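You operate a simulated robot arm through the tools that you are given. There is no shell and no other tool.

You are at the controls of a simulated two-armed robot. One attempt, no reset.

JOB
Open the upper table drawer, put the red clip on the top of the green table away in the inside of the upper table drawer, then shut the drawer. Take the green spool from the top of the green table and leave it on the plywood shelf on the rails. Put the brown cover on the top of the green table away on the shelf under the narrow bench. Put the white yarn cone marked "62" from the top of the green table in the purple tray and the white yarn cone that says "72" on the left part of the pack's top. Put two of the yellow tags from the top of the green table on the shelf under the repair bench. Put the jar labelled "rings" from the top of the green table on the third shelf from the top of the grey shelving. Take the blue tag labelled "29" from the tag rack and leave it on the middle part of the pack's top. Take the standing card on the packing bench and put it away on the lower shelf of the wall rack. Push the glass door shut. Push the left door of the green cupboard shut. Do these in any order. Set down upright: green spool, jar, standing card.
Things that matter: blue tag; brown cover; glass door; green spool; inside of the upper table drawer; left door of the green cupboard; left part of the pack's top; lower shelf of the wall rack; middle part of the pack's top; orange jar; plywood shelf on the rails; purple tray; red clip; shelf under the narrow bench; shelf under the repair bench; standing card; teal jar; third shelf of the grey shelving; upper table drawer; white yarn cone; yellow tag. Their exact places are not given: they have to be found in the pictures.

It is judged by the outcome, as a careful person would: the job done as asked, and still so three seconds after it is handed in. It fails if anything else is knocked over, pushed out of place, dropped, spilled or broken. Lids that push on must go on centred and level and be pressed home; caps that screw on are set level and turned clockwise until they are tight.

ROBOT AND FRAMES
Two 7-joint arms with two-finger parallel grippers on one trunk, on a base that moves. Base frame: it is fixed to the floor where the robot stands at the start and does not move with it; the origin is under the middle of the robot, x ahead of it, y to its left, z up. Lengths are in cm, angles in degrees, forces in N, time in s.
The left shoulder is at the start at [2, 13.8, 121.2], the right one opposite. Each reaches about 67.1 cm from its shoulder. Places, roughly: blue tag [350, -225, 75]; brown cover (24x18x10 cm) [200, 0, 80]; glass door [200, -350, 100]; green spool [225, 25, 75]; inside of the upper table drawer [190, 30, 60]; left door of the green cupboard [640, 480, 90]; left part of the pack's top [670, 30, 120]; lower shelf of the wall rack [640, 550, 110]; middle part of the pack's top [610, -10, 120]; orange jar, teal jar [325, 125, 75]; plywood shelf on the rails [320, -220, 70]; purple tray (35x21x5 cm) [310, 120, 80]; red clip (3x3x7 cm) [260, 30, 80]; shelf under the narrow bench [340, -410, 20]; shelf under the repair bench [30, 150, 40]; standing card [75, -175, 75]; third shelf of the grey shelving [150, 240, 90]; upper table drawer [190, 40, 60]; white yarn cone [275, 50, 75]; yellow tag [250, 75, 75]. Payload 1.57 kg a hand.
The tool frame of a hand sits at the grasp point between the pads (the TCP): z along the fingers, y along the line on which they close. The tips reach 3 cm beyond it. The gripper opens to 8 cm. The fingers are 1.7 cm wide and 1.2 cm thick; the gripper's body (4 by 8.2 cm) begins 8 cm behind the TCP.
Orientation is that of the tool frame in the base frame, as a unit quaternion [w, x, y, z]. With the fingers straight down and closing along the base's y, the tool's x points along the base's -x, its y along +y and its z along -z.

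CONTROLS
- The arms move only by the tool move_arm. It takes "left_steps", "right_steps" or both (then of equal length, played together; a hand with none holds still); each is a list of rows, each a list of 3 entries, a list of its own where there are three numbers: the turn, a rotation vector about the tool's x, y, z in degrees, then the shift along the tool's x, y, z in mm, then the finger opening in mm, from 0 to 80. In form: [[[wx, wy, wz], [tx, ty, tz], claw], ...]. A call has 1 to 20 rows; each row shifts and turns the commanded pose from where the row before left it, along the tool's axes as they then stand. Rows are played at 5 a second. More than 5 cm and 8.6 degrees between two rows, or a gripper value outside its range, and nothing of the call is played. A pose out of reach is approached as far as the arm can. The call stops where the force on the tool passes 40 N (or 10 N more than at its start, if that is more) or the arm is blocked; 0.2 s more then pass. The fingers move at their own pace (about 4.5 cm/s each) and stop on an object; they squeeze with about 32 N. The grip force told is the motor's: it shows also when the fingers shut on nothing. Time passes only in rows, and 0.2 s behind the last, so rows that do not move let the fingers close. The reply holds the time, the measured pose of the TCP, the force on the tool along the base axes, the opening and the grip force, in the units named above and with some noise, with the torque about the TCP (base axes, N m) and any sound that the robot's microphone picked up.
- Cameras (640 x 400 px; columns grow to the right, rows downward): "scene" is now at [18.77, -0.23, 110.12]; the picture's right is [0.08, -1.00, 0.00], its down [-0.68, -0.06, -0.73] and it looks along [0.73, 0.06, -0.68] (base axes); focal length 215 px, centre (320, 200). "left" rides on the left gripper at [7.2, 0.7, -12.2] in its tool frame; the picture's right is [-0.09, 1.00, 0.00], its down [-0.84, -0.08, -0.54] and it looks along [-0.54, -0.05, 0.84] (tool axes); focal length 238 px, centre (320, 200). "right" rides on the right gripper at [7.2, -0.7, -12.2] in its tool frame; the picture's right is [0.09, 1.00, 0.00], its down [-0.84, 0.08, -0.54] and it looks along [-0.54, 0.05, 0.84] (tool axes); focal length 238 px, centre (320, 200).
- snapshot(camera): a new picture of that camera. No time passes.
- move_column(by): slides the trunk up (or, below 0, down) by that many cm; the arms and the scene camera ride with it, the base frame stays. It gives what a move gives, with no picture.
- drive_base(legs): drives the robot by 1 to 6 legs, each [ahead, left, turn to the left] in cm, cm and degrees, along the robot's own axes; the way and the turn of a leg run together, so that a leg with both is an arc; at most 150 cm and 180 degrees a leg. The arms and the cameras ride along, it lands a little off, and it stops where it bumps. It gives what a move gives.
- pan_tilt(pan, tilt): turns the head with the scene camera to pan (to the left, within 60 degrees either way) and tilt (down, from -29 to 69), counted from straight ahead of the robot. It gives what a move gives.
- pixel_to_xyz(camera, pixels): for up to 12 pixels [column, row] of the newest picture of that camera ("zoom" is the newest enlarged one), the place [x, y, z] in the base frame of the surface seen there, good to about 0.2 cm, but the place of the scene camera against the robot may be out by one fixed shift of up to 2.5 cm in any direction. No time passes.
- close_up(camera, box): a new picture of the part [left, top, right, bottom] of that camera's present view, enlarged. No time passes.
- sign_off(): hands the job in; it is judged then, once.

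Unless the task says otherwise, let go and move clear before handing in.

The tools are called as a command line: name --argument value ..., lists and objects as JSON in quotes. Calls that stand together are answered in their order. move_arm: Moves the arms, as the interface text tells. Its arguments: {"type":"object","properties":{"left_steps":{"type":"array","items":{"type":"array"}},"right_steps":{"type":"array","items":{"type":"array"}}},"required":[]} The other tools are called the same way: move_column (by) moves the trunk up or down; drive_base (legs) drives the base; pan_tilt (pan, tilt) turns the head that bears the scene camera; snapshot (camera) takes a picture; pixel_to_xyz (camera, pixels) gives the place of the surface under pixels of a picture; close_up (camera, box) takes an enlarged picture of a part of a camera's view; sign_off () hands the job in.

At the start:

```text
t: 0.0
left_position: [27.97, 9.58, 84.26]
left_orientation: [0.0, 0.0, 1.0, 0.0]
left_force: [0.2, 0.3, -0.2]
left_ft_torque: [0.0, 0.0, -0.03]
left_finger_gap: 8.03
left_finger_force: 0.0
right_position: [27.12, -11.73, 83.29]
right_orientation: [0.0, 0.0, 1.0, 0.001]
right_force: [0.7, 0.5, 0.7]
right_ft_torque: [0.01, 0.0, -0.01]
right_finger_gap: 8.01
right_finger_force: 0.0
trunk travel left (down, up): [-58.7, 65.3]
robot x, y, heading: [0.1, 0.01, 0.1]
head pan, tilt (commanded): [4.7, 43.1]
```

scene: 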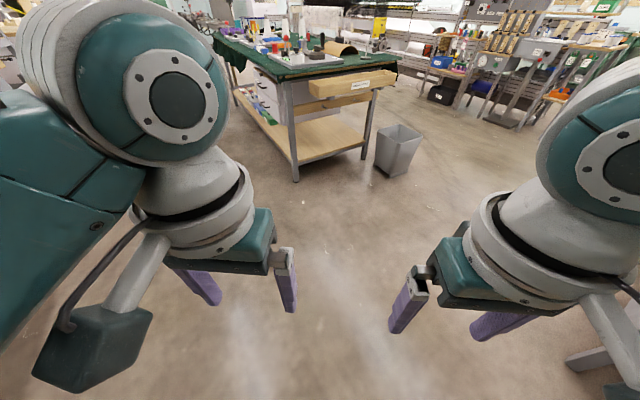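
right: 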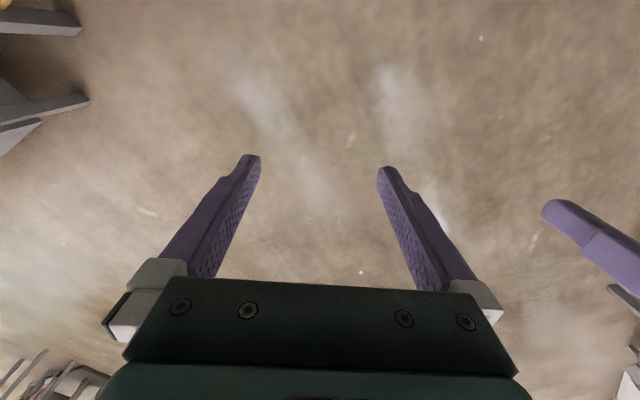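
left: 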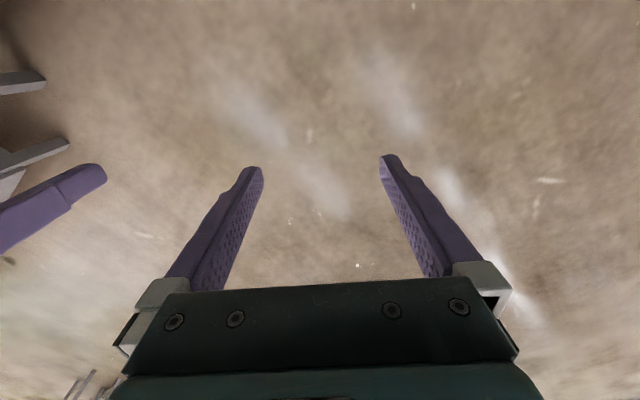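

The scene picture shows the green table ahead (about pixels 210-400, 30-180) with items on top. I'll lift the head and survey the room first.

pan_tilt --pan 0 --tilt 15

snapshot --camera "scene"

close_up --camera "scene" --box '[200, 100, 440, 250]'

```text
t: 0.9
left_position: [27.92, 9.52, 84.29]
left_orientation: [0.0, 0.0, 1.0, 0.0]
left_force: [-0.7, 0.4, 0.4]
left_ft_torque: [0.02, -0.02, -0.02]
left_finger_gap: 8.0
left_finger_force: 0.1
right_position: [27.09, -11.73, 83.35]
right_orientation: [0.0, 0.0, 1.0, 0.0]
right_force: [0.1, -0.3, -0.2]
right_ft_torque: [-0.01, -0.01, 0.0]
right_finger_gap: 7.99
right_finger_force: 0.0
trunk travel left (down, up): [-58.7, 65.3]
robot x, y, heading: [-0.06, -0.13, 0.0]
head pan, tilt (commanded): [0.0, 15.0]
```

```text
taken
```

scene: 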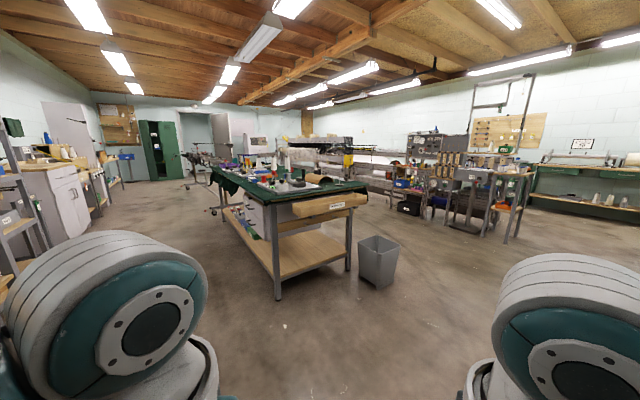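

```text
2.67 times, centred on (320, 175) of scene
```

zoom: 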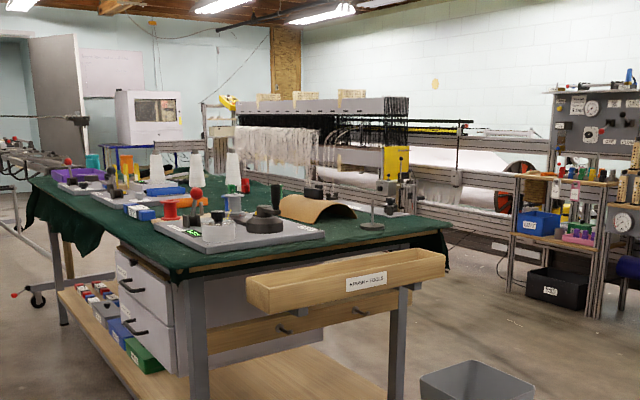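

The table is ahead with drawers on its left side (zoom 110-190, 250-370). I'll look left and right to survey.

pan_tilt --pan 55 --tilt 20

snapshot --camera "scene"

pan_tilt --pan -55 --tilt 20

snapshot --camera "scene"

```text
t: 2.2
left_position: [27.94, 9.55, 84.34]
left_orientation: [0.0, 0.0, 1.0, -0.001]
left_force: [0.8, 0.7, 0.4]
left_ft_torque: [0.0, -0.03, -0.02]
left_finger_gap: 8.01
left_finger_force: 0.0
right_position: [26.96, -11.75, 83.32]
right_orientation: [0.0, 0.001, 1.0, 0.0]
right_force: [0.5, -0.7, -0.2]
right_ft_torque: [-0.01, 0.04, 0.02]
right_finger_gap: 7.98
right_finger_force: 0.0
trunk travel left (down, up): [-58.7, 65.3]
robot x, y, heading: [0.03, -0.33, 0.0]
head pan, tilt (commanded): [55.0, 20.0]
```

```text
taken
```

scene: 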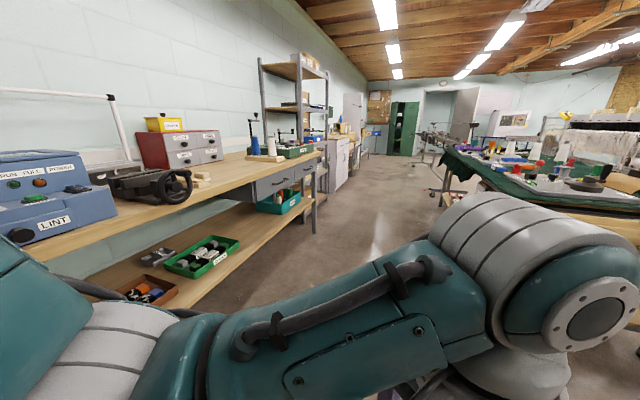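

```text
t: 4.0
left_position: [28.0, 9.43, 84.35]
left_orientation: [0.0, 0.0, 1.0, 0.0]
left_force: [0.8, -1.2, 0.6]
left_ft_torque: [-0.03, 0.04, -0.01]
left_finger_gap: 7.99
left_finger_force: 0.0
right_position: [27.03, -11.76, 83.28]
right_orientation: [0.0, 0.0, 1.0, 0.0]
right_force: [0.1, 0.3, -0.3]
right_ft_torque: [0.01, -0.02, 0.04]
right_finger_gap: 8.0
right_finger_force: 0.2
trunk travel left (down, up): [-58.7, 65.3]
robot x, y, heading: [-0.24, 0.14, 0.2]
head pan, tilt (commanded): [-55.0, 20.0]
```

```text
taken
```

scene: 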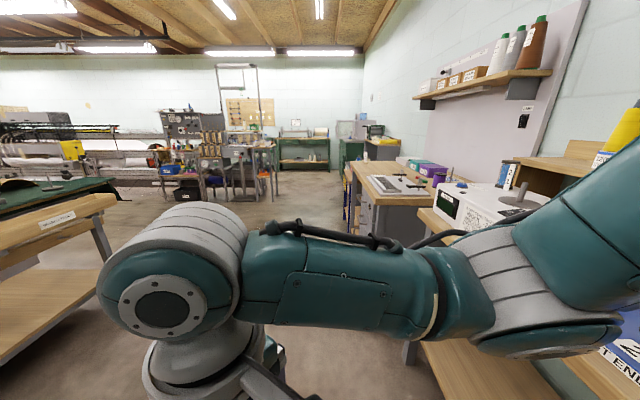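

Left shows the repair bench and grey shelving, right shows the packing bench. I'll raise the trunk and look at the green table in detail.

move_column --by 25

pan_tilt --pan 0 --tilt 25

snapshot --camera "scene"

close_up --camera "scene" --box '[220, 100, 380, 200]'

```text
t: 6.6
left_position: [27.88, 9.48, 109.35]
left_orientation: [0.0, 0.0, 1.0, 0.0]
left_force: [-1.3, 0.2, 0.0]
left_ft_torque: [-0.02, 0.0, -0.03]
left_finger_gap: 8.0
left_finger_force: 0.1
right_position: [27.05, -11.74, 108.19]
right_orientation: [0.0, 0.0, 1.0, 0.0]
right_force: [1.0, 0.6, -0.1]
right_ft_torque: [-0.01, 0.03, 0.0]
right_finger_gap: 7.99
right_finger_force: 0.0
trunk travel left (down, up): [-83.7, 40.3]
robot x, y, heading: [-0.03, -0.17, 0.1]
head pan, tilt (commanded): [-55.0, 20.0]
```

```text
t: 7.9
left_position: [28.01, 9.47, 109.43]
left_orientation: [0.001, 0.0, 1.0, -0.001]
left_force: [-0.7, -0.3, 0.3]
left_ft_torque: [-0.02, -0.01, 0.0]
left_finger_gap: 7.99
left_finger_force: 0.1
right_position: [27.2, -11.82, 108.16]
right_orientation: [-0.001, 0.001, 1.0, 0.0]
right_force: [-0.3, 0.7, -0.2]
right_ft_torque: [-0.01, 0.0, 0.04]
right_finger_gap: 8.0
right_finger_force: 0.1
trunk travel left (down, up): [-83.7, 40.3]
robot x, y, heading: [-0.0, 0.31, -0.1]
head pan, tilt (commanded): [0.0, 25.0]
```

```text
taken
```

scene: 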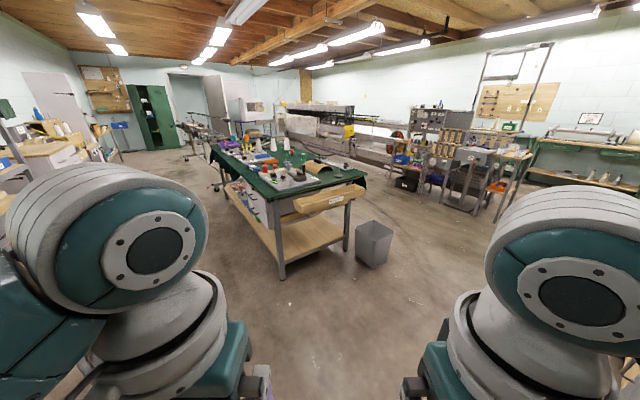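

```text
4.00 times, centred on (300, 150) of scene
```

zoom: 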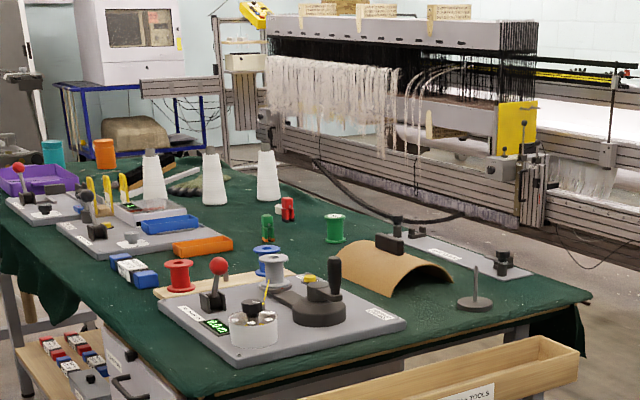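

pixel_to_xyz --camera "zoom" --pixels '[[220, 375], [590, 295], [110, 300], [10, 230], [335, 225], [288, 208], [266, 195], [214, 195], [154, 195], [104, 155], [52, 152], [30, 180]]'

pixel_to_xyz --camera "scene" --pixels '[[280, 276], [348, 252], [245, 195], [240, 190], [365, 185], [295, 210], [374, 260], [362, 192], [300, 238], [250, 210], [240, 175], [225, 185]]'

```text
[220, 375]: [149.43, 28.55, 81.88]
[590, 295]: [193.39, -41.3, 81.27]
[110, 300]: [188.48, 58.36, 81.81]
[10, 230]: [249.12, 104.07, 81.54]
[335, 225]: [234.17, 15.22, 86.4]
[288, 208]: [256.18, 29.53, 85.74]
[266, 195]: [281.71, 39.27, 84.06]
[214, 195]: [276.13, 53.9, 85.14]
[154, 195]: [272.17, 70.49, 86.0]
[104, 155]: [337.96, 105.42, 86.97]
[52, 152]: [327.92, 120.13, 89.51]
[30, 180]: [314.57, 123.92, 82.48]
```

```text
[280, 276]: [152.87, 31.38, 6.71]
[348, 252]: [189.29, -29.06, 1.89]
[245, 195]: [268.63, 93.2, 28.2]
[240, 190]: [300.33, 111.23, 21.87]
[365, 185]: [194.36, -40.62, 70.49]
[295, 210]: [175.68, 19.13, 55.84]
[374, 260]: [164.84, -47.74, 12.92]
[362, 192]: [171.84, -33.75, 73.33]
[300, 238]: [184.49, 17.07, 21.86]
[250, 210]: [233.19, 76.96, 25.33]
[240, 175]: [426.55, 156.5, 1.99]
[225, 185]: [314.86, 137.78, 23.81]
```

The table top is at about z 81.5 and is turned roughly 32° to my frame. I'll look left and right from this height and measure the corridor edges.

pan_tilt --pan 50 --tilt 20

snapshot --camera "scene"

close_up --camera "scene" --box '[160, 80, 480, 280]'

pixel_to_xyz --camera "zoom" --pixels '[[300, 180], [250, 250], [320, 330], [315, 140], [330, 190], [400, 150], [310, 70], [420, 150], [440, 200], [560, 180], [330, 100], [215, 60]]'

```text
t: 9.1
left_position: [28.0, 9.51, 109.39]
left_orientation: [0.0, 0.0, 1.0, 0.0]
left_force: [-1.1, -0.1, 0.3]
left_ft_torque: [0.0, -0.02, -0.04]
left_finger_gap: 8.01
left_finger_force: 0.1
right_position: [27.15, -11.69, 108.27]
right_orientation: [0.0, 0.001, 1.0, 0.0]
right_force: [0.0, -0.4, -0.1]
right_ft_torque: [0.04, -0.06, -0.03]
right_finger_gap: 8.0
right_finger_force: 0.1
trunk travel left (down, up): [-83.7, 40.3]
robot x, y, heading: [0.34, -0.1, 0.3]
head pan, tilt (commanded): [50.0, 20.0]
```

```text
taken
```

scene: 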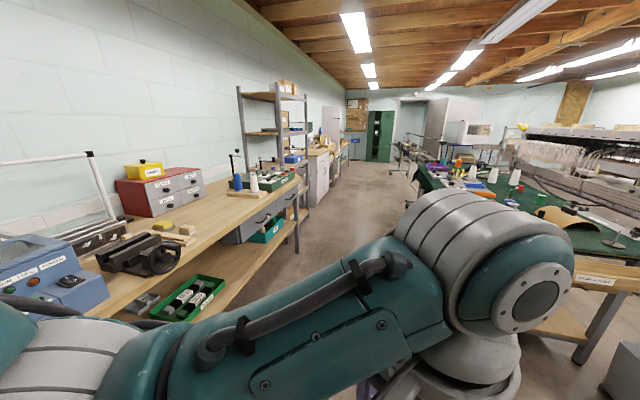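

```text
2.00 times, centred on (320, 180) of scene
```

zoom: 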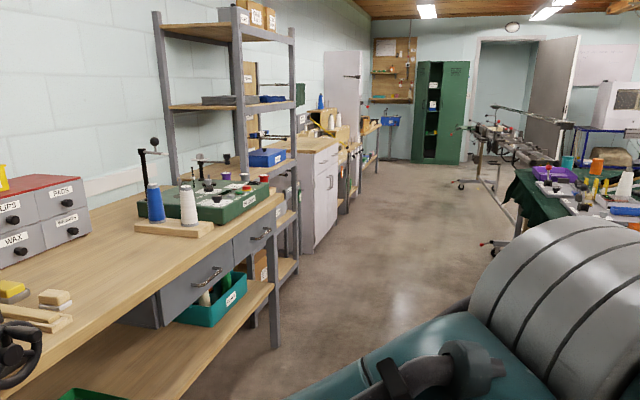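

```text
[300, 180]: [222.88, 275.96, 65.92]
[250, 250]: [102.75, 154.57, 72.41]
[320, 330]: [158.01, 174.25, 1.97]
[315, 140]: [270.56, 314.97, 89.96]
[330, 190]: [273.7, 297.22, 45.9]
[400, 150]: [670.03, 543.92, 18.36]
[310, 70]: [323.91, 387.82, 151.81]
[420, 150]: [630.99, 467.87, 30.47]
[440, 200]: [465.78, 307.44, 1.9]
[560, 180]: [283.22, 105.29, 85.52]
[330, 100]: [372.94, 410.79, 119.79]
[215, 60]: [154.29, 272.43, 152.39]
```

The room is turned about 37° to my frame; the corridor between repair bench (edge near zoom pixel 250,250) and table is wide. I'll turn left 37° and look again.

drive_base --legs '[[0, 0, 37]]'

pan_tilt --pan 0 --tilt 25

snapshot --camera "scene"

```text
t: 11.2
left_position: [17.1, 24.09, 109.22]
left_orientation: [0.001, -0.31, 0.951, 0.0]
left_force: [-0.1, 0.5, 0.8]
left_ft_torque: [0.01, -0.03, 0.02]
left_finger_gap: 8.03
left_finger_force: 0.0
right_position: [28.81, 6.53, 108.2]
right_orientation: [0.0, -0.309, 0.951, -0.001]
right_force: [0.0, 0.1, 1.2]
right_ft_torque: [-0.02, 0.0, -0.01]
right_finger_gap: 7.98
right_finger_force: 0.1
trunk travel left (down, up): [-83.7, 40.3]
robot x, y, heading: [0.14, -0.63, 35.9]
head pan, tilt (commanded): [50.0, 20.0]
```

```text
t: 12.3
left_position: [16.97, 24.17, 109.32]
left_orientation: [0.0, -0.31, 0.951, 0.0]
left_force: [-0.1, 0.1, -0.2]
left_ft_torque: [0.02, 0.0, 0.02]
left_finger_gap: 8.0
left_finger_force: 0.1
right_position: [28.79, 6.44, 108.31]
right_orientation: [0.001, -0.311, 0.95, 0.0]
right_force: [0.5, -0.1, 0.4]
right_ft_torque: [0.05, -0.03, 0.01]
right_finger_gap: 7.98
right_finger_force: 0.1
trunk travel left (down, up): [-83.7, 40.3]
robot x, y, heading: [0.08, -0.04, 36.1]
head pan, tilt (commanded): [0.0, 25.0]
```

```text
taken
```

scene: 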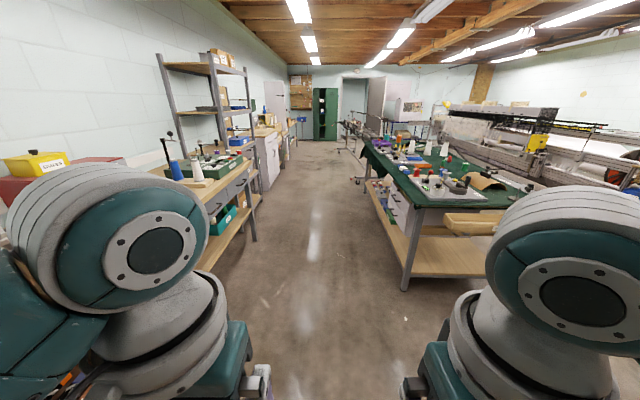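

Now looking down the corridor: table left edge runs from (400,190) to (365,145), bench edge on the left. I'll measure the edges and take a close look at the table items.

pixel_to_xyz --camera "scene" --pixels '[[408, 205], [390, 178], [370, 152], [404, 288], [245, 165], [215, 195], [254, 240], [230, 60], [326, 120], [320, 85], [300, 95], [270, 175]]'

close_up --camera "scene" --box '[350, 110, 550, 235]'

```text
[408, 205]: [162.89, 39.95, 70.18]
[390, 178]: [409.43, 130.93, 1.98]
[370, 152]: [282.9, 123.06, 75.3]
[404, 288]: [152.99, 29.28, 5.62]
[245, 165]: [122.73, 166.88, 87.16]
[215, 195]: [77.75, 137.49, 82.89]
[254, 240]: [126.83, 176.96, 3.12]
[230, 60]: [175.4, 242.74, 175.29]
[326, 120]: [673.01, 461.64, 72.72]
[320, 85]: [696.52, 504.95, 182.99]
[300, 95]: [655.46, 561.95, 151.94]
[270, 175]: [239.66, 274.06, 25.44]
```

```text
3.20 times, centred on (450, 172) of scene
```

zoom: 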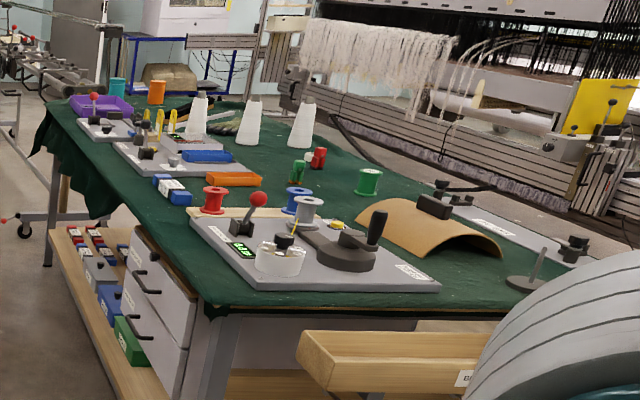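

The corridor runs at about 34.5° with the table edge ~61 cm to my right and the bench ~69 cm to my left. I'll drive ahead 150 cm along it and look at the table from the side.

drive_base --legs '[[0, 0, -1.5], [150, 0, 0]]'

pan_tilt --pan -45 --tilt 35

snapshot --camera "scene"

```text
t: 20.1
left_position: [141.39, 108.19, 109.26]
left_orientation: [0.0, -0.294, 0.956, 0.0]
left_force: [0.0, -0.4, -0.6]
left_ft_torque: [-0.01, -0.01, 0.03]
left_finger_gap: 8.0
left_finger_force: 0.0
right_position: [152.56, 90.09, 108.33]
right_orientation: [0.0, -0.294, 0.956, 0.0]
right_force: [0.0, 0.4, -0.1]
right_ft_torque: [0.03, 0.0, -0.01]
right_finger_gap: 7.97
right_finger_force: 0.1
trunk travel left (down, up): [-83.7, 40.3]
robot x, y, heading: [123.54, 84.58, 34.1]
head pan, tilt (commanded): [0.0, 25.0]
```

```text
t: 21.2
left_position: [141.3, 108.13, 109.39]
left_orientation: [0.0, -0.294, 0.956, 0.0]
left_force: [-0.2, -0.4, 0.3]
left_ft_torque: [0.03, 0.02, 0.01]
left_finger_gap: 8.01
left_finger_force: 0.0
right_position: [152.61, 90.12, 108.33]
right_orientation: [-0.001, -0.294, 0.956, 0.0]
right_force: [-0.9, -0.1, -0.9]
right_ft_torque: [-0.01, 0.02, 0.01]
right_finger_gap: 8.0
right_finger_force: 0.1
trunk travel left (down, up): [-83.7, 40.3]
robot x, y, heading: [123.41, 84.89, 34.2]
head pan, tilt (commanded): [-45.0, 35.0]
```

```text
taken
```

scene: 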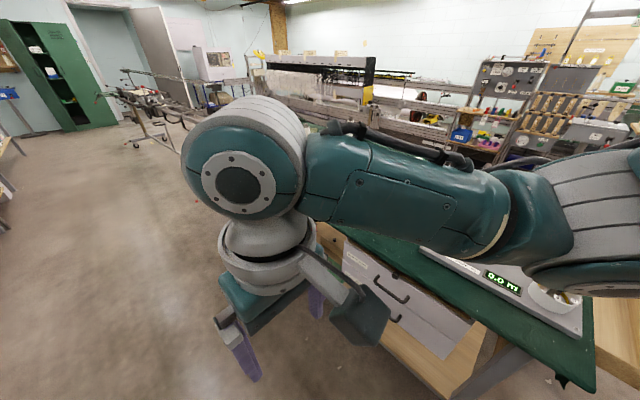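

The right arm blocks the view of the table; I'll turn to face the table (heading about -55.5°) and look.

drive_base --legs '[[0, 0, -89.5]]'

pan_tilt --pan 0 --tilt 35

snapshot --camera "scene"

```text
t: 25.4
left_position: [147.53, 67.19, 109.35]
left_orientation: [0.0, 0.461, 0.888, 0.0]
left_force: [1.1, 0.7, 0.6]
left_ft_torque: [-0.01, -0.01, 0.01]
left_finger_gap: 8.0
left_finger_force: 0.1
right_position: [129.56, 55.8, 108.28]
right_orientation: [0.0, 0.46, 0.888, 0.0]
right_force: [0.2, -0.4, -0.3]
right_ft_torque: [0.0, 0.0, -0.01]
right_finger_gap: 8.0
right_finger_force: 0.1
trunk travel left (down, up): [-83.7, 40.3]
robot x, y, heading: [123.67, 84.89, -54.8]
head pan, tilt (commanded): [-45.0, 35.0]
```

```text
t: 26.6
left_position: [147.5, 67.29, 109.36]
left_orientation: [0.0, 0.46, 0.888, 0.0]
left_force: [-0.2, 1.1, -0.3]
left_ft_torque: [-0.02, -0.01, 0.03]
left_finger_gap: 7.99
left_finger_force: 0.0
right_position: [129.71, 55.63, 108.26]
right_orientation: [0.0, 0.46, 0.888, 0.0]
right_force: [0.3, -0.6, -0.9]
right_ft_torque: [0.01, -0.01, 0.0]
right_finger_gap: 8.02
right_finger_force: 0.0
trunk travel left (down, up): [-83.7, 40.3]
robot x, y, heading: [123.46, 84.85, -54.7]
head pan, tilt (commanded): [0.0, 35.0]
```

```text
taken
```

scene: 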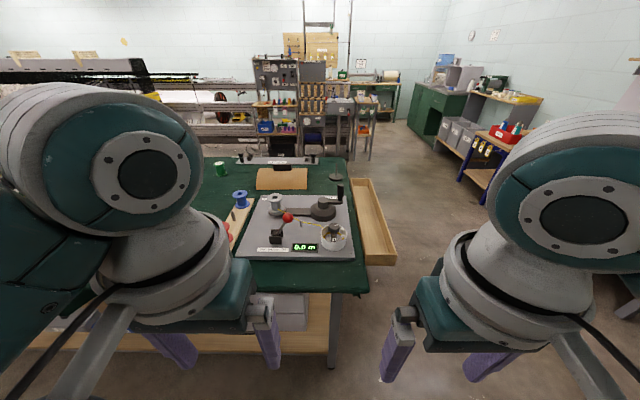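

I now face the table: spool at (221,168), brown cover (282,178), drawers below. I'll measure the free floor on the far side and features of the loom/pack.

pixel_to_xyz --camera "scene" --pixels '[[70, 70], [130, 66], [10, 75], [365, 155], [348, 160], [240, 160], [330, 150], [395, 235], [380, 190], [221, 168], [345, 290], [282, 178]]'

close_up --camera "scene" --box '[240, 20, 420, 170]'

close_up --camera "scene" --box '[0, 20, 240, 170]'

```text
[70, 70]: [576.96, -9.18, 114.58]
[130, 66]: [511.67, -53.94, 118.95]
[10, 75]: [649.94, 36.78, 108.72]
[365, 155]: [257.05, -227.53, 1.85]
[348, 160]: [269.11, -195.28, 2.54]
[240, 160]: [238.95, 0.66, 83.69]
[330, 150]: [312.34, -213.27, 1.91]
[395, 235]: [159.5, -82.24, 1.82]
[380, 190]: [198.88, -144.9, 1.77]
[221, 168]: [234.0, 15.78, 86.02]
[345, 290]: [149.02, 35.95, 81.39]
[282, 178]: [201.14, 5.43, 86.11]
```

```text
2.67 times, centred on (330, 95) of scene
```

zoom: 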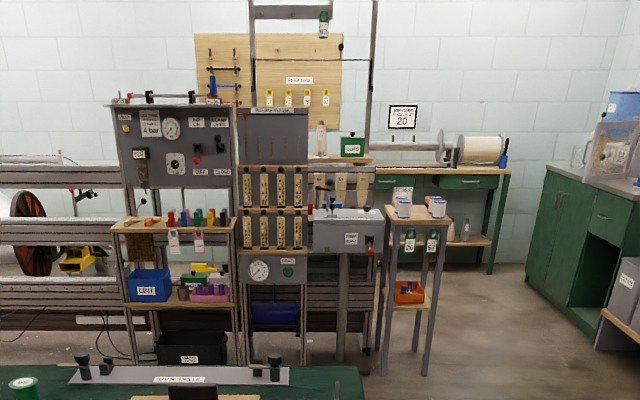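

```text
2.67 times, centred on (120, 95) of scene
```

zoom: 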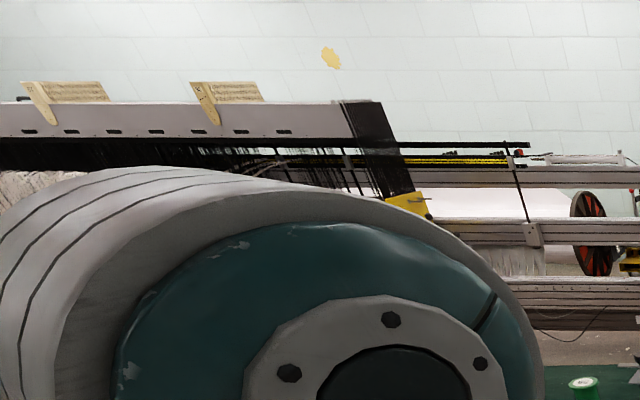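

The right side of the table has a clear ~170 cm aisle to the rails, and the pack is the loom's heddle box at about (512..650, -54..37, 118). I'll back along the table end and look toward the right aisle.

drive_base --legs '[[0, -100, 0]]'

pan_tilt --pan 0 --tilt 25

snapshot --camera "scene"

pixel_to_xyz --camera "scene" --pixels '[[320, 250], [320, 200], [320, 160], [400, 200], [250, 230], [240, 200], [200, 160], [430, 180], [280, 160], [360, 160], [300, 300], [450, 220]]'

```text
t: 31.7
left_position: [66.8, 9.91, 109.42]
left_orientation: [-0.001, 0.455, 0.89, 0.0]
left_force: [-0.8, 0.6, -0.8]
left_ft_torque: [0.0, -0.03, -0.01]
left_finger_gap: 8.0
left_finger_force: 0.0
right_position: [48.98, -1.83, 108.4]
right_orientation: [0.0, 0.456, 0.89, 0.0]
right_force: [-0.7, -0.3, 0.0]
right_ft_torque: [-0.02, -0.03, 0.04]
right_finger_gap: 7.99
right_finger_force: 0.1
trunk travel left (down, up): [-83.7, 40.3]
robot x, y, heading: [42.77, 27.1, -54.3]
head pan, tilt (commanded): [0.0, 35.0]
```

```text
t: 32.4
left_position: [66.86, 9.89, 109.45]
left_orientation: [0.0, 0.456, 0.89, 0.0]
left_force: [-0.1, 0.7, 0.1]
left_ft_torque: [0.01, 0.02, -0.01]
left_finger_gap: 7.98
left_finger_force: 0.0
right_position: [49.04, -1.72, 108.28]
right_orientation: [-0.001, 0.456, 0.89, 0.0]
right_force: [-0.2, -0.5, -0.3]
right_ft_torque: [-0.01, -0.04, 0.02]
right_finger_gap: 8.0
right_finger_force: 0.2
trunk travel left (down, up): [-83.7, 40.3]
robot x, y, heading: [42.67, 27.06, -54.2]
head pan, tilt (commanded): [0.0, 25.0]
```

```text
taken
```

scene: 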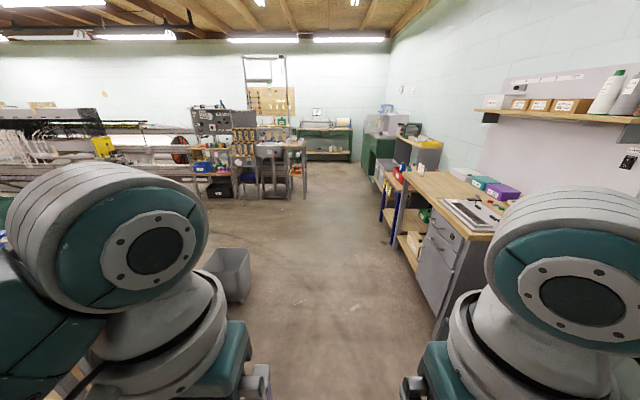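

```text
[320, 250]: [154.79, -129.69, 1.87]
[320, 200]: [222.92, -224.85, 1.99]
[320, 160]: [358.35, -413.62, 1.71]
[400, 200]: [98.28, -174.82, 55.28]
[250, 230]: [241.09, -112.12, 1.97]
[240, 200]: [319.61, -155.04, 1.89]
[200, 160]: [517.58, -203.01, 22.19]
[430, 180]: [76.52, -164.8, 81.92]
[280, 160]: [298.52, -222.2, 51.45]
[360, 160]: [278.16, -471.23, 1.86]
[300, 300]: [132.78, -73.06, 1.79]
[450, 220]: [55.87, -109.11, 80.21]
```

The aisle ahead between the bin (230,275) and packing bench (right) is clear. I'll drive ahead past the bin and look left along the right side of the table.

drive_base --legs '[[150, 0, 0], [55, 0, 0]]'

drive_base --legs '[[0, 0, 90]]'

pan_tilt --pan 0 --tilt 25

snapshot --camera "scene"

pixel_to_xyz --camera "scene" --pixels '[[320, 250], [320, 200], [320, 180], [350, 200], [360, 180], [380, 200], [290, 200], [280, 180], [300, 170], [330, 160], [400, 250], [250, 250]]'

```text
t: 42.6
left_position: [188.61, -155.46, 109.32]
left_orientation: [-0.001, 0.45, 0.893, 0.0]
left_force: [-0.2, -0.3, 0.0]
left_ft_torque: [0.0, 0.01, -0.02]
left_finger_gap: 7.99
left_finger_force: 0.1
right_position: [170.84, -167.43, 108.3]
right_orientation: [0.0, 0.451, 0.893, 0.0]
right_force: [-0.3, -0.4, -0.4]
right_ft_torque: [0.02, 0.02, 0.02]
right_finger_gap: 8.01
right_finger_force: 0.0
trunk travel left (down, up): [-83.7, 40.3]
robot x, y, heading: [164.1, -138.29, -53.6]
head pan, tilt (commanded): [0.0, 25.0]
```

```text
t: 46.8
left_position: [181.64, -114.81, 109.38]
left_orientation: [0.0, -0.303, 0.953, 0.0]
left_force: [-0.2, -0.5, -0.3]
left_ft_torque: [0.01, 0.02, -0.01]
left_finger_gap: 7.98
left_finger_force: 0.1
right_position: [193.16, -132.61, 108.28]
right_orientation: [0.001, -0.303, 0.953, 0.0]
right_force: [-0.6, 0.2, 0.0]
right_ft_torque: [0.02, 0.02, 0.0]
right_finger_gap: 7.99
right_finger_force: 0.1
trunk travel left (down, up): [-83.7, 40.3]
robot x, y, heading: [164.32, -138.55, 35.1]
head pan, tilt (commanded): [0.0, 25.0]
```

```text
t: 47.4
left_position: [181.59, -114.76, 109.34]
left_orientation: [0.0, -0.303, 0.953, 0.0]
left_force: [-0.2, 0.1, 0.3]
left_ft_torque: [0.02, 0.02, -0.01]
left_finger_gap: 8.01
left_finger_force: 0.0
right_position: [193.27, -132.67, 108.35]
right_orientation: [0.0, -0.303, 0.953, 0.0]
right_force: [0.7, 0.1, 0.5]
right_ft_torque: [-0.03, 0.02, 0.0]
right_finger_gap: 8.01
right_finger_force: 0.0
trunk travel left (down, up): [-83.7, 40.3]
robot x, y, heading: [164.46, -138.65, 35.5]
head pan, tilt (commanded): [0.0, 25.0]
```

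```text
taken
```

scene: 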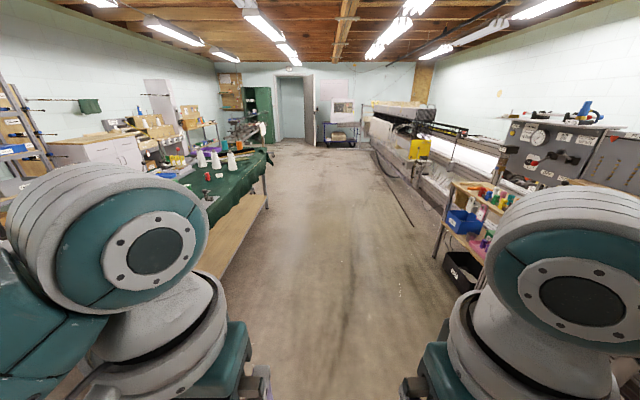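

```text
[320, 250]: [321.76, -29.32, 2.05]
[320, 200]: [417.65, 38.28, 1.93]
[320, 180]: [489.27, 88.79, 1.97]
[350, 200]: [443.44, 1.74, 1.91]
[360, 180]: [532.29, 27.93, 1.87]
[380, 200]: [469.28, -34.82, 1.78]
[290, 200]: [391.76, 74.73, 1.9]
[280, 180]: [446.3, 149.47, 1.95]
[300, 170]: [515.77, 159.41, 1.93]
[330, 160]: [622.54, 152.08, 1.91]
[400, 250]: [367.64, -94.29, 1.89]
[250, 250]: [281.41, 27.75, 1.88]
```

The aisle on the right side of the table is wide and clear all the way to the far wall. I'll drive up beside the spool/clip and face the table from that side.

drive_base --legs '[[150, 0, 0], [15, 0, 0], [0, 0, 89.5]]'

pan_tilt --pan 0 --tilt 40

snapshot --camera "scene"

close_up --camera "scene" --box '[180, 60, 440, 222]'

```text
t: 59.5
left_position: [271.75, -26.43, 109.21]
left_orientation: [0.0, 0.891, -0.454, 0.001]
left_force: [0.1, 0.4, -0.3]
left_ft_torque: [-0.01, 0.0, -0.01]
left_finger_gap: 7.99
left_finger_force: 0.1
right_position: [289.52, -14.69, 108.29]
right_orientation: [0.0, 0.891, -0.455, 0.0]
right_force: [-0.7, -0.2, -0.4]
right_ft_torque: [0.01, 0.03, -0.02]
right_finger_gap: 8.01
right_finger_force: 0.2
trunk travel left (down, up): [-83.7, 40.3]
robot x, y, heading: [295.37, -43.39, 125.9]
head pan, tilt (commanded): [0.0, 25.0]
```

```text
t: 60.3
left_position: [271.76, -26.5, 109.35]
left_orientation: [0.0, 0.891, -0.455, 0.001]
left_force: [0.5, -0.1, -0.3]
left_ft_torque: [-0.01, -0.01, 0.03]
left_finger_gap: 8.01
left_finger_force: 0.2
right_position: [289.39, -14.67, 108.36]
right_orientation: [0.0, 0.891, -0.455, 0.0]
right_force: [-0.5, -1.1, 1.0]
right_ft_torque: [-0.01, -0.02, 0.01]
right_finger_gap: 8.0
right_finger_force: 0.1
trunk travel left (down, up): [-83.7, 40.3]
robot x, y, heading: [295.96, -43.64, 125.8]
head pan, tilt (commanded): [0.0, 40.0]
```

```text
taken
```

scene: 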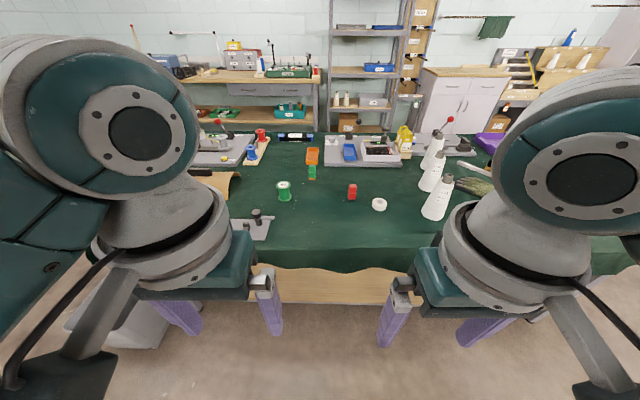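

```text
2.46 times, centred on (310, 141) of scene
```

zoom: 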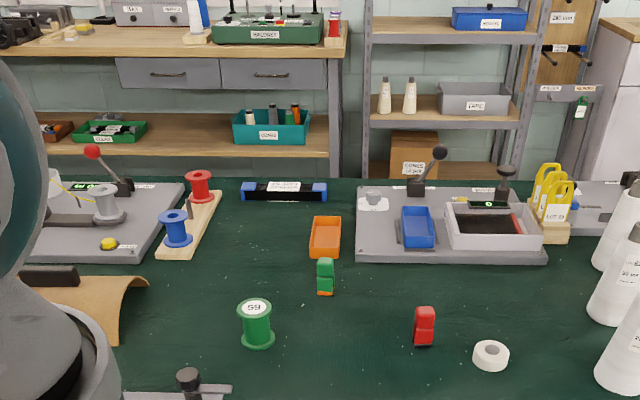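

Great view: green spool (284,190), red clip (352,192), cones (430-440,150-210), yellow tags (404,140). I'll zoom on the cones to read their marks.

close_up --camera "scene" --box '[390, 110, 490, 230]'

pixel_to_xyz --camera "scene" --pixels '[[284, 184], [284, 197], [352, 186], [352, 198], [437, 195], [431, 175], [433, 150], [446, 180], [379, 204], [320, 260], [404, 140], [238, 185]]'

```text
3.33 times, centred on (440, 170) of scene
```

zoom: 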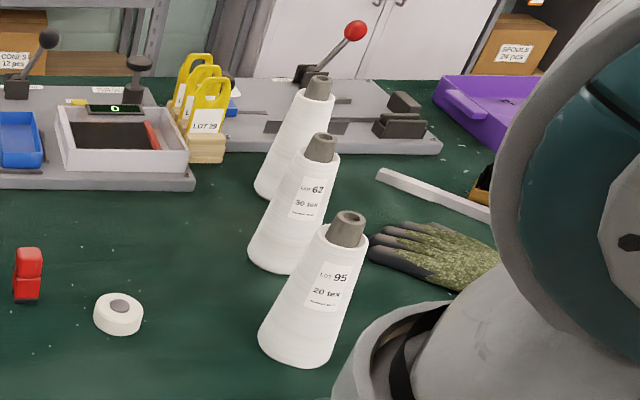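

```text
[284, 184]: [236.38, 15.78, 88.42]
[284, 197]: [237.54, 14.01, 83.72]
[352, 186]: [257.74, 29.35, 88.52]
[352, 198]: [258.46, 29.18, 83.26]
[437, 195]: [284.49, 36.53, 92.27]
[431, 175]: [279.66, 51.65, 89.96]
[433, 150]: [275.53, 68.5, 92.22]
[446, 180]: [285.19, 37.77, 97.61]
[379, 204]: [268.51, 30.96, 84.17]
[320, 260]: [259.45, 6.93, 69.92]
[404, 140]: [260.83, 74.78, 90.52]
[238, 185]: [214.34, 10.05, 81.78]
```

The middle cone reads "62", the near one "95"; the far one's label is hidden. I'll drive 30 cm closer to the table so the clip and spool are in reach.

drive_base --legs '[[30, 0, 0]]'

snapshot --camera "right"

snapshot --camera "scene"

```text
t: 62.3
left_position: [254.03, -1.89, 109.27]
left_orientation: [0.0, 0.89, -0.455, 0.001]
left_force: [1.1, 0.3, -0.7]
left_ft_torque: [0.01, -0.02, -0.01]
left_finger_gap: 7.99
left_finger_force: 0.1
right_position: [271.64, 9.83, 108.32]
right_orientation: [0.0, 0.89, -0.456, 0.0]
right_force: [0.4, 0.4, 0.5]
right_ft_torque: [0.02, 0.02, 0.0]
right_finger_gap: 8.01
right_finger_force: 0.1
trunk travel left (down, up): [-83.7, 40.3]
robot x, y, heading: [277.85, -18.75, 125.8]
head pan, tilt (commanded): [0.0, 40.0]
```

```text
taken
```

right: 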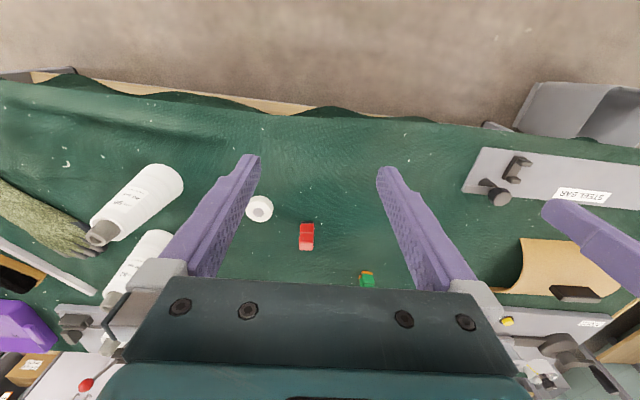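

```text
taken
```

scene: 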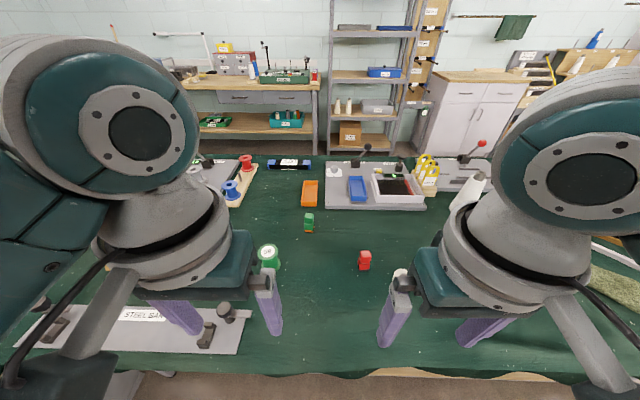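

Right hand camera shows the red clip at (307,237). I'll compare the clip and a few table features between hand and scene cameras to calibrate.

pixel_to_xyz --camera "right" --pixels '[[307, 228], [307, 236], [306, 246], [301, 237], [313, 237], [259, 208], [320, 180], [366, 280], [540, 290], [240, 110]]'

pixel_to_xyz --camera "scene" --pixels '[[364, 252], [365, 257], [365, 268], [360, 256], [370, 256], [320, 300], [309, 215], [268, 247], [269, 262]]'

close_up --camera "right" --box '[260, 190, 380, 290]'

close_up --camera "scene" --box '[240, 200, 400, 300]'

```text
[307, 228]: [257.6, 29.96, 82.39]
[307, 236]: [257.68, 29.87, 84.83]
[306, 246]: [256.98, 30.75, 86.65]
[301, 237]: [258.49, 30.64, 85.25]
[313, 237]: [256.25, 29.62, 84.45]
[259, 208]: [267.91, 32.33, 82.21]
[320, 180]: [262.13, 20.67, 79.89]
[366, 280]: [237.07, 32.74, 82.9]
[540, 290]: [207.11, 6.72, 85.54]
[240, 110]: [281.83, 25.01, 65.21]
```

```text
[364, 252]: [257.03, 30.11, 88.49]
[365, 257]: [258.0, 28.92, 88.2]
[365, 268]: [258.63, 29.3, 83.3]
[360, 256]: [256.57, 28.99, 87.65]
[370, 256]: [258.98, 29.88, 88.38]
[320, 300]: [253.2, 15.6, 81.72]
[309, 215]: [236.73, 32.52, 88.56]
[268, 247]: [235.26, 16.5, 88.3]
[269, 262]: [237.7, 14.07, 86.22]
```

```text
4.00 times, centred on (320, 240) of right
```

zoom: 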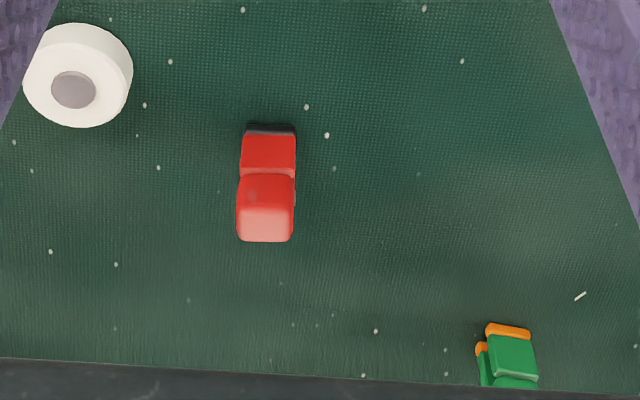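

```text
4.00 times, centred on (320, 250) of scene
```

zoom: 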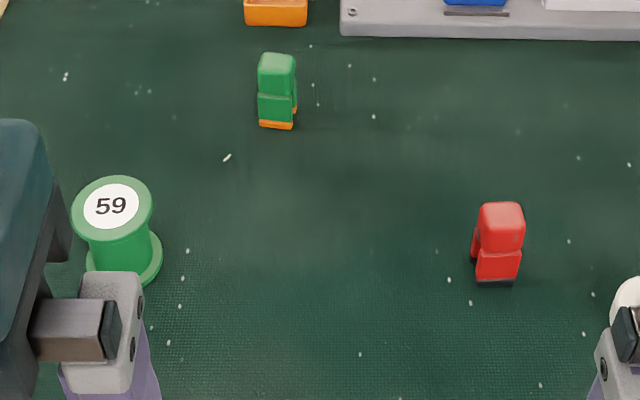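

The clip stands upright at about (257, 31), top z 86.7, table z 79.9; scene camera reads ~1.8 cm too high. I'll raise both hands 20 cm, then lower the trunk 28 cm for reach.

move_arm --left_steps '[[[0, 0, 0], [0, 0, -40], 80], [[0, 0, 0], [0, 0, -40], 80], [[0, 0, 0], [0, 0, -40], 80], [[0, 0, 0], [0, 0, -40], 80], [[0, 0, 0], [0, 0, -40], 80]]' --right_steps '[[[0, 0, 0], [0, 0, -40], 80], [[0, 0, 0], [0, 0, -40], 80], [[0, 0, 0], [0, 0, -40], 80], [[0, 0, 0], [0, 0, -40], 80], [[0, 0, 0], [0, 0, -40], 80]]'

move_column --by -28

snapshot --camera "scene"

```text
t: 63.5
left_position: [254.13, -1.93, 129.26]
left_orientation: [0.001, 0.891, -0.455, 0.0]
left_force: [0.0, -0.3, 0.1]
left_ft_torque: [0.02, -0.04, -0.01]
left_finger_gap: 7.98
left_finger_force: 0.2
right_position: [271.81, 9.96, 128.23]
right_orientation: [-0.001, 0.89, -0.455, 0.002]
right_force: [0.9, -0.2, 0.2]
right_ft_torque: [0.02, 0.0, 0.0]
right_finger_gap: 7.99
right_finger_force: 0.0
trunk travel left (down, up): [-83.7, 40.3]
robot x, y, heading: [278.3, -18.93, 125.8]
head pan, tilt (commanded): [0.0, 40.0]
```

```text
t: 66.4
left_position: [254.15, -1.91, 101.26]
left_orientation: [0.0, 0.89, -0.456, 0.002]
left_force: [-0.1, 0.7, -0.3]
left_ft_torque: [0.01, -0.02, 0.01]
left_finger_gap: 8.01
left_finger_force: 0.0
right_position: [271.73, 10.07, 100.37]
right_orientation: [0.0, 0.89, -0.455, 0.0]
right_force: [-0.8, 0.4, 0.9]
right_ft_torque: [0.01, -0.03, 0.01]
right_finger_gap: 7.99
right_finger_force: 0.1
trunk travel left (down, up): [-55.7, 68.3]
robot x, y, heading: [277.76, -19.0, 125.6]
head pan, tilt (commanded): [0.0, 40.0]
```

```text
taken
```

scene: 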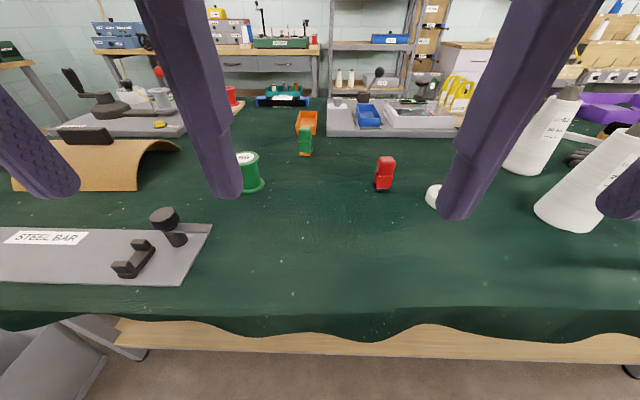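

The view is clear. I'll move the right hand 25.5 cm forward over the clip.

move_arm --right_steps '[[[0, 0, 0], [-42.5, -0.7, 0], 80], [[0, 0, 0], [-42.5, -0.7, 0], 80], [[0, 0, 0], [-42.5, -0.7, 0], 80], [[0, 0, 0], [-42.5, -0.7, 0], 80], [[0, 0, 0], [-42.5, -0.7, 0], 80], [[0, 0, 0], [-42.5, -0.7, 0], 80], [[0, 0, 0], [0, 0, 0], 80]]'

snapshot --camera "right"

```text
t: 68.0
left_position: [254.23, -1.86, 101.22]
left_orientation: [-0.001, 0.89, -0.456, 0.001]
left_force: [-0.2, -0.1, 0.1]
left_ft_torque: [0.02, 0.0, 0.01]
left_finger_gap: 7.98
left_finger_force: 0.0
right_position: [260.56, 27.22, 100.4]
right_orientation: [-0.001, 0.891, -0.455, -0.001]
right_force: [0.2, 0.3, -0.7]
right_ft_torque: [0.03, -0.01, 0.0]
right_finger_gap: 7.97
right_finger_force: 0.0
right hand out of reach, approached as far as the arm can: row 5, 6
trunk travel left (down, up): [-55.7, 68.3]
robot x, y, heading: [278.17, -19.02, 126.0]
head pan, tilt (commanded): [0.0, 40.0]
```

```text
taken
```

right: 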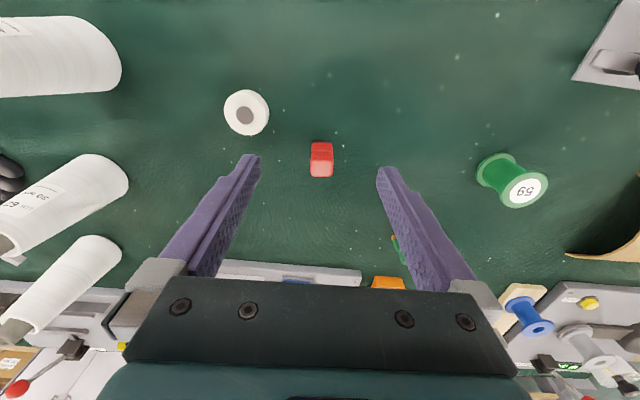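

The arm reached its limit about 5 cm short of the clip. I'll look down to see how far my base is from the table before creeping closer.

pan_tilt --pan 0 --tilt 69

snapshot --camera "scene"

pixel_to_xyz --camera "scene" --pixels '[[320, 310], [320, 340], [320, 360], [320, 380], [320, 395], [320, 250]]'

```text
t: 68.9
left_position: [254.24, -1.88, 101.29]
left_orientation: [0.001, 0.89, -0.455, 0.001]
left_force: [-0.5, 0.2, 0.0]
left_ft_torque: [0.01, 0.0, 0.0]
left_finger_gap: 8.01
left_finger_force: 0.2
right_position: [260.57, 27.1, 100.26]
right_orientation: [0.0, 0.89, -0.455, 0.0]
right_force: [-0.7, 0.4, -0.4]
right_ft_torque: [-0.04, -0.04, 0.01]
right_finger_gap: 7.99
right_finger_force: 0.0
trunk travel left (down, up): [-55.7, 68.3]
robot x, y, heading: [278.16, -19.02, 125.9]
head pan, tilt (commanded): [0.0, 68.8]
```

```text
taken
```

scene: 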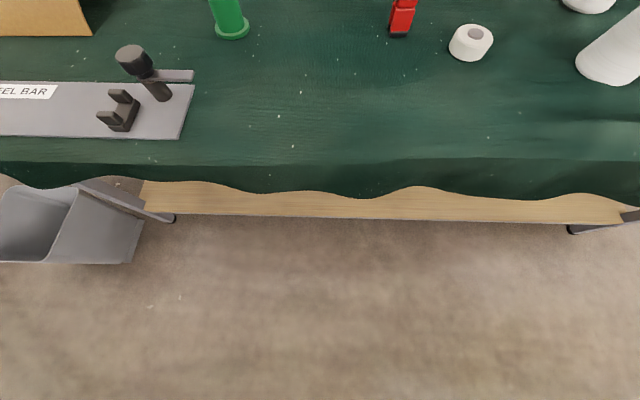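

```text
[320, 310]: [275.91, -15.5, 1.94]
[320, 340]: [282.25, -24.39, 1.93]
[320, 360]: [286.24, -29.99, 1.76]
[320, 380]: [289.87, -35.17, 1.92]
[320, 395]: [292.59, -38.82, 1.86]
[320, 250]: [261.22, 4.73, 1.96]
```

The base itself isn't visible but there is free floor under me up to the table shelf (row ~215). I'll creep 8 cm forward with the hands held high.

drive_base --legs '[[8, 0, 0]]'

snapshot --camera "right"

```text
t: 70.0
left_position: [249.31, 4.69, 101.25]
left_orientation: [0.0, 0.89, -0.456, 0.001]
left_force: [0.2, 0.0, 0.5]
left_ft_torque: [0.0, 0.05, -0.03]
left_finger_gap: 8.0
left_finger_force: 0.0
right_position: [255.7, 33.8, 100.32]
right_orientation: [-0.001, 0.89, -0.456, 0.001]
right_force: [0.0, 0.3, 0.6]
right_ft_torque: [0.02, 0.0, -0.01]
right_finger_gap: 8.0
right_finger_force: 0.0
trunk travel left (down, up): [-55.7, 68.3]
robot x, y, heading: [273.27, -12.04, 126.1]
head pan, tilt (commanded): [0.0, 68.8]
```

```text
taken
```

right: 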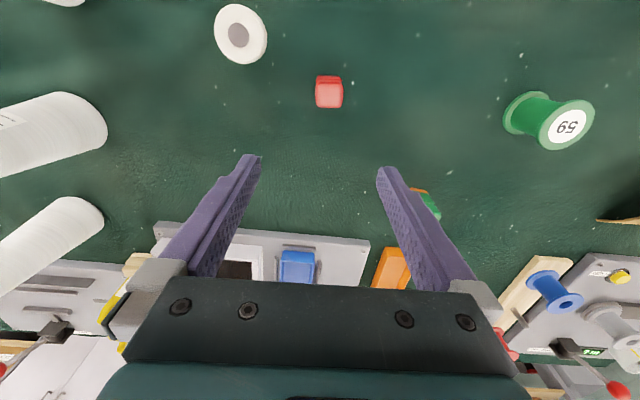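

No bump. The clip is now at (329,92) in the right camera; I'll measure it and then descend.

pixel_to_xyz --camera "right" --pixels '[[329, 97], [322, 90], [336, 90], [323, 106], [335, 106], [328, 84], [548, 120], [565, 125], [540, 120]]'

close_up --camera "right" --box '[280, 50, 380, 130]'

```text
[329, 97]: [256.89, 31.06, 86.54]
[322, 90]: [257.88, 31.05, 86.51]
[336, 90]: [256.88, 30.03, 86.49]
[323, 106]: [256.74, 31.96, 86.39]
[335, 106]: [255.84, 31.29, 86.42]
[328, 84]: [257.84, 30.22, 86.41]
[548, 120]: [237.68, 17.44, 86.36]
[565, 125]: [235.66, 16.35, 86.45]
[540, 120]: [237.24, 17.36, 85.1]
```

```text
5.00 times, centred on (330, 90) of right
```

zoom: 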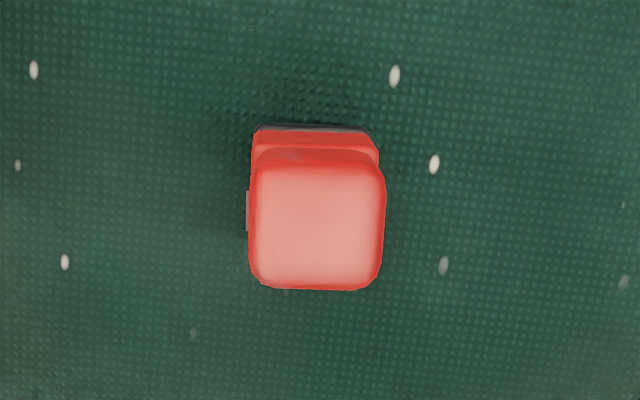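

Clip top centre is about (257.1, 30.9, 86.5), so I need to move back ~3.1 cm and left 0.6 cm. I'll do this and check the pose since the earlier command overreached.

move_arm --right_steps '[[[0, 0, 0], [15, 3, 0], 80], [[0, 0, 0], [16, 3.5, 0], 80], [[0, 0, 0], [0, 0, 0], 80]]'

```text
t: 70.8
left_position: [249.32, 4.67, 101.34]
left_orientation: [-0.001, 0.89, -0.456, 0.001]
left_force: [0.5, 0.0, 0.9]
left_ft_torque: [0.0, 0.01, -0.01]
left_finger_gap: 8.03
left_finger_force: 0.0
right_position: [257.19, 30.95, 100.27]
right_orientation: [0.0, 0.89, -0.455, 0.001]
right_force: [-1.2, 0.2, 0.3]
right_ft_torque: [0.0, -0.03, 0.0]
right_finger_gap: 8.0
right_finger_force: 0.0
trunk travel left (down, up): [-55.7, 68.3]
robot x, y, heading: [273.11, -12.32, 125.9]
head pan, tilt (commanded): [0.0, 68.8]
```

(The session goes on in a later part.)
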